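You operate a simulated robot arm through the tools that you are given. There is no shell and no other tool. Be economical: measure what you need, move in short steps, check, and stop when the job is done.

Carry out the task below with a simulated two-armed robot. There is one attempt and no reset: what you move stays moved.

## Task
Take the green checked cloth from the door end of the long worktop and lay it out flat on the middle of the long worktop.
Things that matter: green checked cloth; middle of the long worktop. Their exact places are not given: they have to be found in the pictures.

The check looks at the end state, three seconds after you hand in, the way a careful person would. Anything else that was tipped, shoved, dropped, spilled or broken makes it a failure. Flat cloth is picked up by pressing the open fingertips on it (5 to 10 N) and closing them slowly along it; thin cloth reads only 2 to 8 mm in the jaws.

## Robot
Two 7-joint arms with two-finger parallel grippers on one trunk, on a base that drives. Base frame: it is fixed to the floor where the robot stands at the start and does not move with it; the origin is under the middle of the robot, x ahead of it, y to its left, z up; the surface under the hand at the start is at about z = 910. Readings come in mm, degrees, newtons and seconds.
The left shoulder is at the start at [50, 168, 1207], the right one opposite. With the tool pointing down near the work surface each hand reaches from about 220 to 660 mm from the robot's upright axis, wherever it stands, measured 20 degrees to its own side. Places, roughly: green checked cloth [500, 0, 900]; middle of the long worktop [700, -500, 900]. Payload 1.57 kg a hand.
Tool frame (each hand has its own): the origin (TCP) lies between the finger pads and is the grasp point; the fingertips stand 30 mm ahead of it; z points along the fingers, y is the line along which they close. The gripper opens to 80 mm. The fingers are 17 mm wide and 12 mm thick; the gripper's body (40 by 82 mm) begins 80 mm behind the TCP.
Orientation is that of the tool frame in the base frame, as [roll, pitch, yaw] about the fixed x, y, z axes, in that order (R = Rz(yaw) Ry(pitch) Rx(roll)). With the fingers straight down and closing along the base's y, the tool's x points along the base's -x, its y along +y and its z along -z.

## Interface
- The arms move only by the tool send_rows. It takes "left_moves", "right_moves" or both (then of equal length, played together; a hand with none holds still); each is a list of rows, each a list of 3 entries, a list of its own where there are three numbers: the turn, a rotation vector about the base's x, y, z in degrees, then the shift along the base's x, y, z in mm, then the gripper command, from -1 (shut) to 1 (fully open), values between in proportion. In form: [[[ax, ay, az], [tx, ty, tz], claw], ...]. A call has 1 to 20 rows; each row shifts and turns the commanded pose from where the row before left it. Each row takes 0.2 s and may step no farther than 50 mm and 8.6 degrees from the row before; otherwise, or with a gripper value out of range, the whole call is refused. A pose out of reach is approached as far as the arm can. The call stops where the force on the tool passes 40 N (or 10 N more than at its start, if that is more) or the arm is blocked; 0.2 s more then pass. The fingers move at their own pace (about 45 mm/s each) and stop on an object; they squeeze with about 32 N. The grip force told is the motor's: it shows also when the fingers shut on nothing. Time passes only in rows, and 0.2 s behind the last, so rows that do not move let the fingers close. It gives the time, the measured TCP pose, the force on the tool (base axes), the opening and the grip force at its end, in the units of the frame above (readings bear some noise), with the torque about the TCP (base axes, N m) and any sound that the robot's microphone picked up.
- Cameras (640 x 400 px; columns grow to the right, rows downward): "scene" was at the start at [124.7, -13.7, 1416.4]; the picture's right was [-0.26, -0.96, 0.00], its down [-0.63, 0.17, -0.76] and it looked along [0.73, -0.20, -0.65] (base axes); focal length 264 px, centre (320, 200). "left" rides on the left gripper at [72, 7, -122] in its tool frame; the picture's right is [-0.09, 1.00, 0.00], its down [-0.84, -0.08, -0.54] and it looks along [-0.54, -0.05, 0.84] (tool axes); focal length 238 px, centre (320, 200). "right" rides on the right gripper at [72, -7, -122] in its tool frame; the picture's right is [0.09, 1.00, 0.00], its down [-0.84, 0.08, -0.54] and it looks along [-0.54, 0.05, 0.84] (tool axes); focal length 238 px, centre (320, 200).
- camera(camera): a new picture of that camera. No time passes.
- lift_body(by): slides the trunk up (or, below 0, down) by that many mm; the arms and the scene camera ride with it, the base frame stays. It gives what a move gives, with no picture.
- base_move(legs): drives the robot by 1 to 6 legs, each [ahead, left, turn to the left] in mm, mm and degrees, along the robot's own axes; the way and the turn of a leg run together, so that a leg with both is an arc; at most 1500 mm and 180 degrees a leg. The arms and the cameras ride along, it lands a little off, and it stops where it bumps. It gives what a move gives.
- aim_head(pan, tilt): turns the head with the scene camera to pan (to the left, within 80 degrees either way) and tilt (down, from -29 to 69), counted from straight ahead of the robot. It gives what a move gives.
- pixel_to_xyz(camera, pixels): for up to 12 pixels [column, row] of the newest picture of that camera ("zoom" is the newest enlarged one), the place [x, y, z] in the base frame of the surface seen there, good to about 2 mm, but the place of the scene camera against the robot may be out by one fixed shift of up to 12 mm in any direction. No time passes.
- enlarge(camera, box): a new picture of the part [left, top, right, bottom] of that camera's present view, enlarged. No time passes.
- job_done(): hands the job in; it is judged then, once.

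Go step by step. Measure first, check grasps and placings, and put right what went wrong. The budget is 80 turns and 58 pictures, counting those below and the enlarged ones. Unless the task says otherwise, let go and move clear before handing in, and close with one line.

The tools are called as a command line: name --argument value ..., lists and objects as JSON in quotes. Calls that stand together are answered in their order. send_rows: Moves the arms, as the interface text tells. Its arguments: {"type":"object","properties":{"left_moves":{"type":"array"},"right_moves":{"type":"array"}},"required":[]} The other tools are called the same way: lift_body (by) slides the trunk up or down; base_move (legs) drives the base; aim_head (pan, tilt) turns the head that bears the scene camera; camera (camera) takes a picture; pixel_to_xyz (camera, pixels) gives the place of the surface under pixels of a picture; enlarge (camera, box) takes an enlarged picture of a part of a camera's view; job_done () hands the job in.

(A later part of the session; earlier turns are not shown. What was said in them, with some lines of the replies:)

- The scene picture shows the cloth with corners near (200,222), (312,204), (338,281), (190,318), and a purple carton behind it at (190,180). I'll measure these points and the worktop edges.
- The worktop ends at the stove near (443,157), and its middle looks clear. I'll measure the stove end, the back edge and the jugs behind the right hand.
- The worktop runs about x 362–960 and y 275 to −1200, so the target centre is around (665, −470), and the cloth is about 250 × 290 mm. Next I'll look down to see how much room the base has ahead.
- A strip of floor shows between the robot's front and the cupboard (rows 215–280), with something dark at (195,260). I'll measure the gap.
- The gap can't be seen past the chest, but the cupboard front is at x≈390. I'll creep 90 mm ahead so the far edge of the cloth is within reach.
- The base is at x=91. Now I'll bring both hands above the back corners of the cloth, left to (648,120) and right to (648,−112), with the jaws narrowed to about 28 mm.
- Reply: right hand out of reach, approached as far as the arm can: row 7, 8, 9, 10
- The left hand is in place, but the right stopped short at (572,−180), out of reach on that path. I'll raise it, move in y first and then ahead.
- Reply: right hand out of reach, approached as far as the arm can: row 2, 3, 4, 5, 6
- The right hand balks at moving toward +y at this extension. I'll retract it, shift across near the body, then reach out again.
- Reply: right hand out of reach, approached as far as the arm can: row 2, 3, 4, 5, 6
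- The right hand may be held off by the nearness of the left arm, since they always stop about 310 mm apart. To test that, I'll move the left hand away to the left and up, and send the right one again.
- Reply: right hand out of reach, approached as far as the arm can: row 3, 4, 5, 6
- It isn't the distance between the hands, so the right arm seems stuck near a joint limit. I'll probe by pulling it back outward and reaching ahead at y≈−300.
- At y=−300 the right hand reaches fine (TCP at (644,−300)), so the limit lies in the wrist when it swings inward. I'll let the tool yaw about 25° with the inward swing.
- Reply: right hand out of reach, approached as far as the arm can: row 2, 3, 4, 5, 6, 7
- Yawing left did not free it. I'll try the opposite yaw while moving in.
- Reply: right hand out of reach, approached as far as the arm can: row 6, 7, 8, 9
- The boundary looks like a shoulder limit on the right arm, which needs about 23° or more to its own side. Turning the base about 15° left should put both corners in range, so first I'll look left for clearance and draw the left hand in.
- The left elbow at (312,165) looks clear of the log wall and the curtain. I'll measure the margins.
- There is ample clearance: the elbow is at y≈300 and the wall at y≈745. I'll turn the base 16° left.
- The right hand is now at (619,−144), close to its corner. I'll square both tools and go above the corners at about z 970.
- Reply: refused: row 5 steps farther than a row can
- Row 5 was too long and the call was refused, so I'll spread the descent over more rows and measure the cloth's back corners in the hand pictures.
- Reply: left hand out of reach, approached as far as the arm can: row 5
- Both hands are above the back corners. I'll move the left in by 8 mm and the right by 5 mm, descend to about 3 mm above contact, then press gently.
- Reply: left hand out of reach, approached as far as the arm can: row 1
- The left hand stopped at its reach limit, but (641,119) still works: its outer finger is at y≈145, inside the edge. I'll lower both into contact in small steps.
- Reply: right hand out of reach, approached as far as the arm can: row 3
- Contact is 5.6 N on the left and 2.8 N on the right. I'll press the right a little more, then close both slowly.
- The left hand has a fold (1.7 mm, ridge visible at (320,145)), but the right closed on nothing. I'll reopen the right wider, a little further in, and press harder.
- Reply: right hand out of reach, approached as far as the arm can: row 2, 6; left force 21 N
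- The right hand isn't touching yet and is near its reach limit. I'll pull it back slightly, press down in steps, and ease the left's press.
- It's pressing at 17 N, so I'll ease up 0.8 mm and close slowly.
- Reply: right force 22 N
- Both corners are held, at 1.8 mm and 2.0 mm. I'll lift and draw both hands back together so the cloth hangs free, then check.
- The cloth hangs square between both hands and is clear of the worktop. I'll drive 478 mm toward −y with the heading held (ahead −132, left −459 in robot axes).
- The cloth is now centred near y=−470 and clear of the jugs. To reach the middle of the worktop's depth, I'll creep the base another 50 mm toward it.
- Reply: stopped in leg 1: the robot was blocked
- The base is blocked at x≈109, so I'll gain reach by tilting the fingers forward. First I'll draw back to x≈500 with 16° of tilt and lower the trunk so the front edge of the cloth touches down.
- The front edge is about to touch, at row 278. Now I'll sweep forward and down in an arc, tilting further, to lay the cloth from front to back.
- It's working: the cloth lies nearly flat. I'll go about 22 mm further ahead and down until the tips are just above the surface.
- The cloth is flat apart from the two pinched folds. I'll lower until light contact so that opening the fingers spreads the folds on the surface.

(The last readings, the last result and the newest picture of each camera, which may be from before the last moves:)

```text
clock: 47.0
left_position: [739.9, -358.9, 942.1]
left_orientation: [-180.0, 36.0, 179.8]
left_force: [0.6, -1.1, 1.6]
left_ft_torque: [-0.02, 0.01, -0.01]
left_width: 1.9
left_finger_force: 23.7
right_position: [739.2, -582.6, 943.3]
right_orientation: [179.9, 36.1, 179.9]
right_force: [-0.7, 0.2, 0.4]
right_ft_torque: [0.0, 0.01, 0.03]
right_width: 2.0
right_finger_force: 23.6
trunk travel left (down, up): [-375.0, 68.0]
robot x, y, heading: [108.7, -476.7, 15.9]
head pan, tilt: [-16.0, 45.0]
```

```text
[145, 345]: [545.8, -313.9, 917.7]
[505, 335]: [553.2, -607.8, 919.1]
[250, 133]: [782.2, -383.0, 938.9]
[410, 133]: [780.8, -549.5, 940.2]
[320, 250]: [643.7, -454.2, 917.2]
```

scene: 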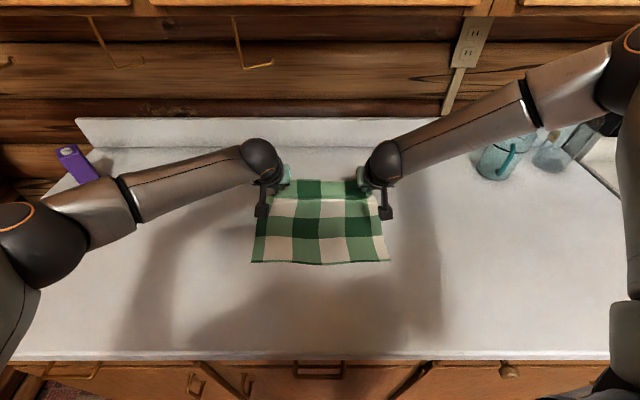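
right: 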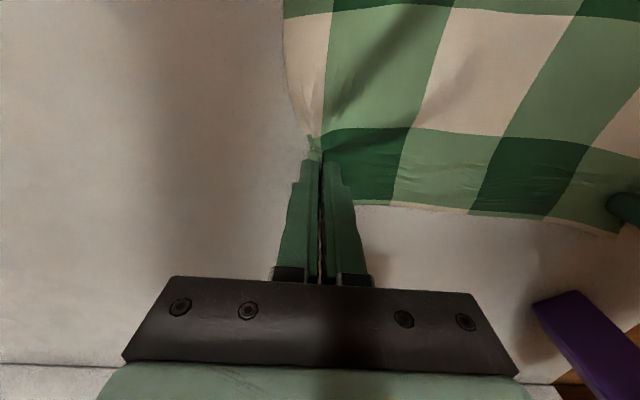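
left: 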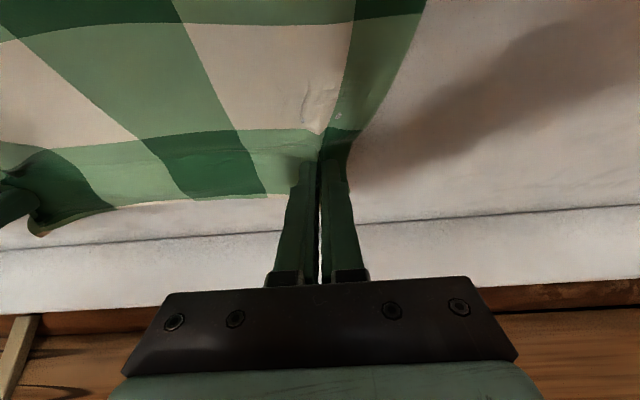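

The cloth spans x 545–780 and y −314 to −608, so it is centred right on target at about (663,−462). I'll lower a touch more, then open slowly to about 40 mm.

send_rows --left_moves '[[[0, 0, 0], [0, 0, -1], -1], [[0, 0, 0], [0, 0, -0.5], -1], [[0, 0, 0], [0, 0, 0], -0.85], [[0, 0, 0], [0, 0, 0], -0.7], [[0, 0, 0], [0, 0, 0], -0.55], [[0, 0, 0], [0, 0, 0], -0.4], [[0, 0, 0], [0, 0, 0], -0.25], [[0, 0, 0], [0, 0, 0], -0.25]]' --right_moves '[[[0, 0, 0], [0, 0, -2], -1], [[0, 0, 0], [0, 0, -1], -1], [[0, 0, 0], [0, 0, 0], -0.85], [[0, 0, 0], [0, 0, 0], -0.7], [[0, 0, 0], [0, 0, 0], -0.55], [[0, 0, 0], [0, 0, 0], -0.4], [[0, 0, 0], [0, 0, 0], -0.25], [[0, 0, 0], [0, 0, 0], -0.25]]'

camera --camera "left"

camera --camera "right"

```text
clock: 48.8
left_position: [741.0, -359.9, 940.6]
left_orientation: [-180.0, 36.0, 179.9]
left_force: [0.0, 0.2, 0.2]
left_ft_torque: [0.03, 0.02, -0.02]
left_width: 29.5
left_finger_force: 0.0
right_position: [739.8, -582.6, 940.9]
right_orientation: [179.9, 36.1, 179.9]
right_force: [0.2, -1.3, -0.5]
right_ft_torque: [0.02, -0.02, -0.02]
right_width: 30.1
right_finger_force: 0.1
trunk travel left (down, up): [-375.0, 68.0]
robot x, y, heading: [111.4, -474.7, 15.9]
head pan, tilt: [-16.0, 45.0]
```

```text
34 pictures are left
```

left: 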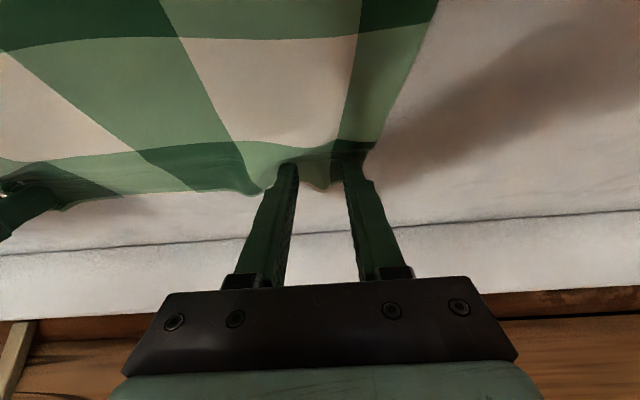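

```text
33 pictures are left
```

right: 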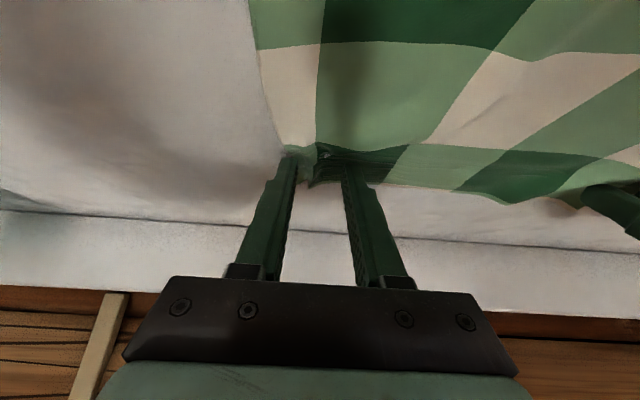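

Released; some residual rucks remain at the back edge. I'll withdraw both hands straight up along the finger axis and look.

send_rows --left_moves '[[[0, 0, 0], [-2, 0, 8], -0.2], [[0, 0, 0], [-6, 0, 15], -0.2], [[0, 0, 0], [-20, 0, 30], -0.2], [[0, 0, 0], [-20, 30, 30], -0.2], [[0, 0, 0], [-20, 35, 30], -0.2], [[0, 0, 0], [-20, 35, 30], -0.2]]' --right_moves '[[[0, 0, 0], [-2, 0, 8], -0.2], [[0, 0, 0], [-6, 0, 15], -0.2], [[0, 0, 0], [-20, 0, 30], -0.2], [[0, 0, 0], [-20, -30, 30], -0.2], [[0, 0, 0], [-20, -35, 30], -0.2], [[0, 0, 0], [-20, -35, 30], -0.2]]'

enlarge --camera "scene" --box '[210, 130, 430, 280]'

camera --camera "left"

```text
refused: row 5 steps farther than a row can; nothing moved
```

```text
2.67 times, centred on (320, 205) of scene
```

zoom: 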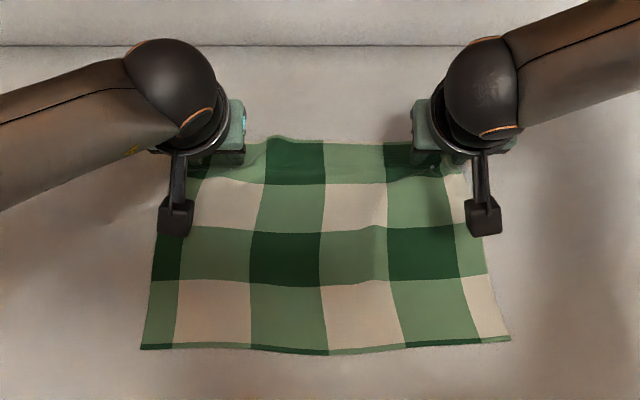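

```text
31 pictures are left
```

left: 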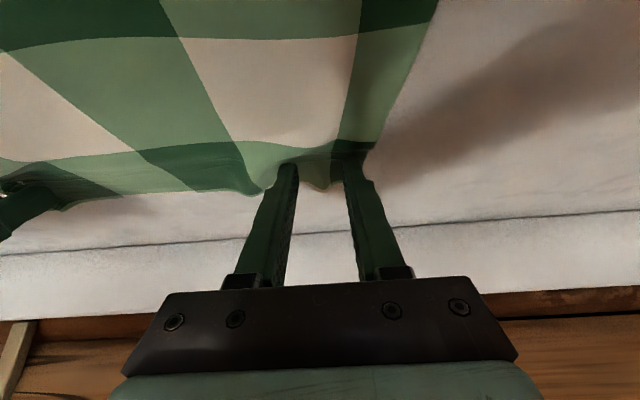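

The call was refused because row 5 was too long, so I'll repeat it with smaller steps.

send_rows --left_moves '[[[0, 0, 0], [-2, 0, 8], -0.2], [[0, 0, 0], [-6, 0, 15], -0.2], [[0, 0, 0], [-20, 0, 30], -0.2], [[0, 0, 0], [-20, 25, 30], -0.2], [[0, 0, 0], [-20, 25, 30], -0.2], [[0, 0, 0], [-20, 25, 30], -0.2], [[0, 0, 0], [-20, 25, 30], -0.2]]' --right_moves '[[[0, 0, 0], [-2, 0, 8], -0.2], [[0, 0, 0], [-6, 0, 15], -0.2], [[0, 0, 0], [-20, 0, 30], -0.2], [[0, 0, 0], [-20, -25, 30], -0.2], [[0, 0, 0], [-20, -25, 30], -0.2], [[0, 0, 0], [-20, -25, 30], -0.2], [[0, 0, 0], [-20, -25, 30], -0.2]]'

enlarge --camera "scene" --box '[210, 130, 430, 280]'

camera --camera "left"

camera --camera "right"

```text
clock: 50.4
left_position: [632.4, -260.3, 1116.3]
left_orientation: [180.0, 36.1, 179.8]
left_force: [-0.3, -0.2, 0.7]
left_ft_torque: [0.02, 0.02, 0.03]
left_width: 32.0
left_finger_force: 0.0
right_position: [630.7, -683.2, 1114.6]
right_orientation: [179.9, 35.9, -179.9]
right_force: [0.0, -0.8, 0.0]
right_ft_torque: [-0.01, -0.05, 0.05]
right_width: 32.0
right_finger_force: 0.1
trunk travel left (down, up): [-375.0, 68.0]
robot x, y, heading: [110.2, -473.8, 16.1]
head pan, tilt: [-16.0, 45.0]
```

```text
2.67 times, centred on (320, 205) of scene
```

zoom: 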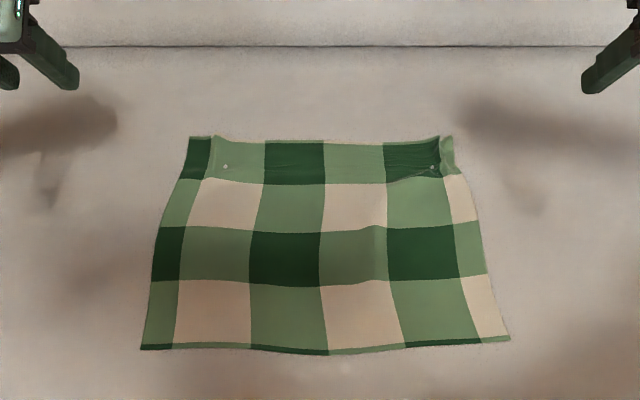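

```text
29 pictures are left
```

left: 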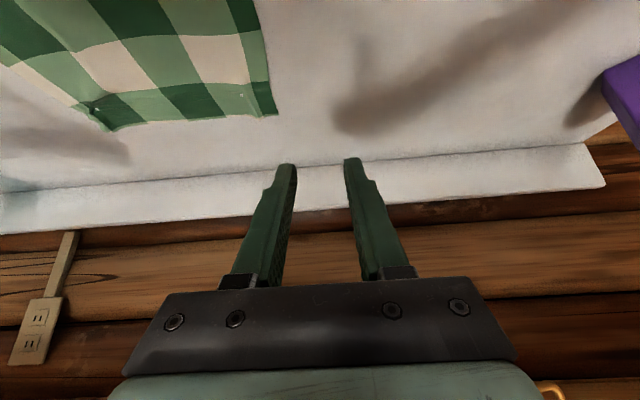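

```text
28 pictures are left
```

right: 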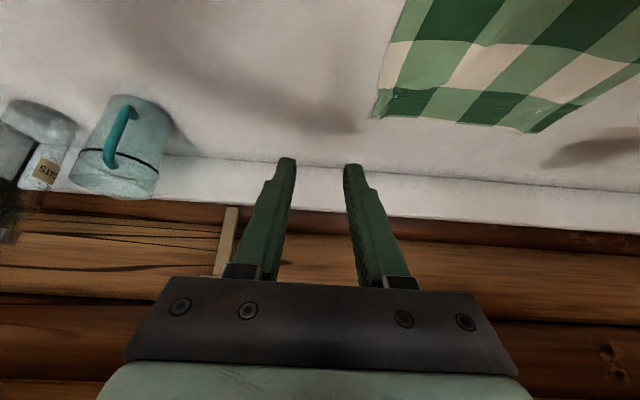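

The cloth now lies nearly flat, with small rucks left at the back-right corner, zoom (440,150). I'll measure the heights and widths there.

pixel_to_xyz --camera "zoom" --pixels '[[192, 139], [451, 140], [215, 145], [437, 145], [445, 160], [400, 165], [250, 150], [374, 235], [320, 320], [265, 290], [145, 347], [507, 338]]'

enlarge --camera "scene" --box '[260, 165, 380, 215]'

```text
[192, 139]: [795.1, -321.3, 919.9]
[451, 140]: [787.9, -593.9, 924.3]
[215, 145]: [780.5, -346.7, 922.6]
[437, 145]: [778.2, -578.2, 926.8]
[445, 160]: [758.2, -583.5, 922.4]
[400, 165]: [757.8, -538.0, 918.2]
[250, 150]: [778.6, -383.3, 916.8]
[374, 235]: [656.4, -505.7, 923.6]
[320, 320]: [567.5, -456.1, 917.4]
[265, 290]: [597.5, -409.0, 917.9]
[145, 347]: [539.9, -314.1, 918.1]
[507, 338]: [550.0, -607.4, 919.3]
```

```text
5.33 times, centred on (320, 190) of scene
```

zoom: 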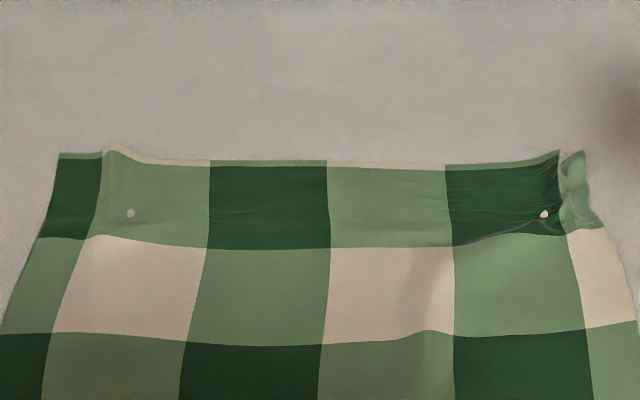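

Everything is flat to within about 5 mm except a ruck about 9 mm high at the back-right corner. I'll locate it with the right hand's camera and smooth it outward with closed fingertips.

enlarge --camera "right" --box '[340, 60, 580, 150]'

pixel_to_xyz --camera "right" --pixels '[[374, 116], [385, 112], [392, 100], [420, 105], [520, 131], [535, 131], [530, 110]]'

```text
2.67 times, centred on (460, 105) of right
```

zoom: 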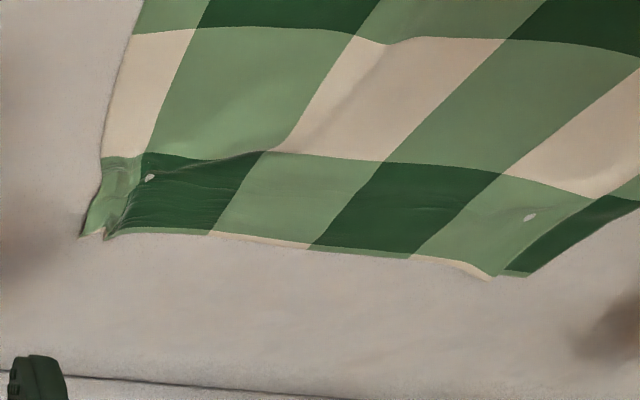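

```text
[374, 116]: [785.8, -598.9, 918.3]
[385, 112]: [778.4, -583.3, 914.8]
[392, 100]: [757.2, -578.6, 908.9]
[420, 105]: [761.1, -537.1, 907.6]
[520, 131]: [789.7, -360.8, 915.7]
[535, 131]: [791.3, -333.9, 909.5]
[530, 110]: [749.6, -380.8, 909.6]
```

The ruck is small, about 5–8 mm, around (778,−585). I'll press closed fingertips at about (768,−594) and pull outward about 15 mm.

send_rows --right_moves '[[[0, 0, 0], [24, 18, -30], -1], [[0, 0, 0], [24, 18, -30], -1], [[0, 0, 0], [24, 18, -30], -1], [[0, 0, 0], [24, 18, -30], -1], [[0, 0, 0], [22, 17, -28], -1], [[0, 0, 0], [0, 0, -10], -1], [[0, 0, 0], [0, 0, -8], -1], [[0, 0, 0], [0, 0, -4], -1]]'

camera --camera "right"

```text
clock: 52.2
left_position: [635.4, -259.2, 1114.9]
left_orientation: [180.0, 35.9, 179.9]
left_force: [0.6, 0.5, 0.7]
left_ft_torque: [0.02, -0.02, -0.04]
left_width: 31.9
left_finger_force: 0.0
right_position: [749.4, -593.6, 943.7]
right_orientation: [180.0, 36.0, 179.9]
right_force: [-0.4, 1.1, 0.3]
right_ft_torque: [0.02, -0.03, 0.01]
right_width: 0.2
right_finger_force: 21.0
trunk travel left (down, up): [-375.0, 68.0]
robot x, y, heading: [108.4, -476.5, 15.8]
head pan, tilt: [-16.0, 45.0]
```

```text
25 pictures are left
```

right: 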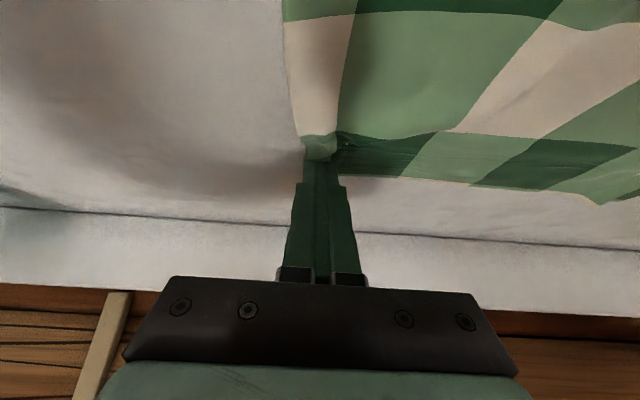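

The fingertips sit on the corner strip left of the ruck, at (320,150). I'll press down and pull outward.

send_rows --right_moves '[[[0, 0, 0], [0, 0, -2], -1], [[0, 0, 0], [0, 0, -1.5], -1], [[0, 0, 0], [0, 0, -1], -1], [[0, 0, 0], [1, -4, 0], -1], [[0, 0, 0], [1, -4, 0], -1], [[0, 0, 0], [1, -4, 0], -1], [[0, 0, 0], [0, -4, 0], -1], [[0, 0, 0], [0, 0, 0], -1]]'

camera --camera "right"

```text
clock: 54.0
left_position: [634.0, -259.3, 1114.9]
left_orientation: [-179.9, 36.1, 179.8]
left_force: [-0.4, 0.1, -0.1]
left_ft_torque: [0.04, -0.04, 0.0]
left_width: 32.1
left_finger_force: 0.1
right_position: [752.7, -609.8, 940.5]
right_orientation: [179.9, 36.2, 180.0]
right_force: [0.6, 2.0, 5.5]
right_ft_torque: [0.03, -0.08, 0.04]
right_width: 0.0
right_finger_force: 21.6
trunk travel left (down, up): [-375.0, 68.0]
robot x, y, heading: [109.1, -469.2, 16.0]
head pan, tilt: [-16.0, 45.0]
```

```text
24 pictures are left
```

right: 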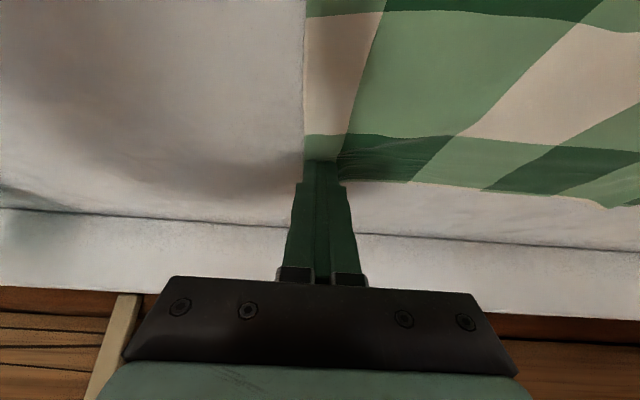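

It worked: the corner moved out and the ruck is gone. I'll lift away and check.

send_rows --right_moves '[[[0, 0, 0], [0, 0, 6], -1], [[0, 0, 0], [-5, 0, 15], -1], [[0, 0, 0], [-20, 0, 30], -1], [[0, 0, 0], [-20, -20, 30], -1], [[0, 0, 0], [-20, -20, 30], -1], [[0, 0, 0], [-20, -20, 30], -1], [[0, 0, 0], [-20, -20, 30], -1]]'

enlarge --camera "scene" --box '[230, 150, 410, 270]'

pixel_to_xyz --camera "zoom" --pixels '[[160, 100], [195, 110], [470, 115], [480, 105], [430, 120], [320, 120], [385, 230], [300, 200]]'

```text
clock: 55.6
left_position: [634.3, -259.8, 1114.3]
left_orientation: [179.9, 36.0, 179.9]
left_force: [0.0, 0.2, -0.2]
left_ft_torque: [-0.01, -0.01, -0.03]
left_width: 32.6
left_finger_force: 0.0
right_position: [648.1, -688.7, 1113.4]
right_orientation: [179.9, 36.0, -180.0]
right_force: [-0.5, 1.0, 0.6]
right_ft_torque: [-0.01, -0.03, -0.02]
right_width: 0.0
right_finger_force: 20.9
trunk travel left (down, up): [-375.0, 68.0]
robot x, y, heading: [111.2, -473.8, 16.0]
head pan, tilt: [-16.0, 45.0]
```

```text
3.33 times, centred on (320, 210) of scene
```

zoom: 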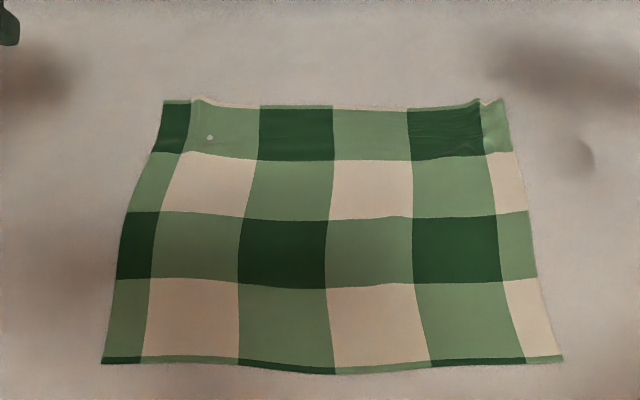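

```text
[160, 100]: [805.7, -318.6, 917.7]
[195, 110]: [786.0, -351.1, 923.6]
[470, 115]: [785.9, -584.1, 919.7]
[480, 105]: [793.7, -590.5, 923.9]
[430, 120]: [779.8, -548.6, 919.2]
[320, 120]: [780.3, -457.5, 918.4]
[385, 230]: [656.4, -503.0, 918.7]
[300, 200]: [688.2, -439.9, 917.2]
```

The cloth now lies flat, with heights within about 6 mm, all four corners open, and its centre near (668,−460). Both hands are clear, and the carton and jugs weren't touched, so I'm handing in.

job_done

```text
The job is handed in.
```

The green checked cloth is laid out flat on the middle of the long worktop, centred near (668, −460), with only a slight ruck of about 6 mm at its back edge and nothing else on the worktop disturbed.
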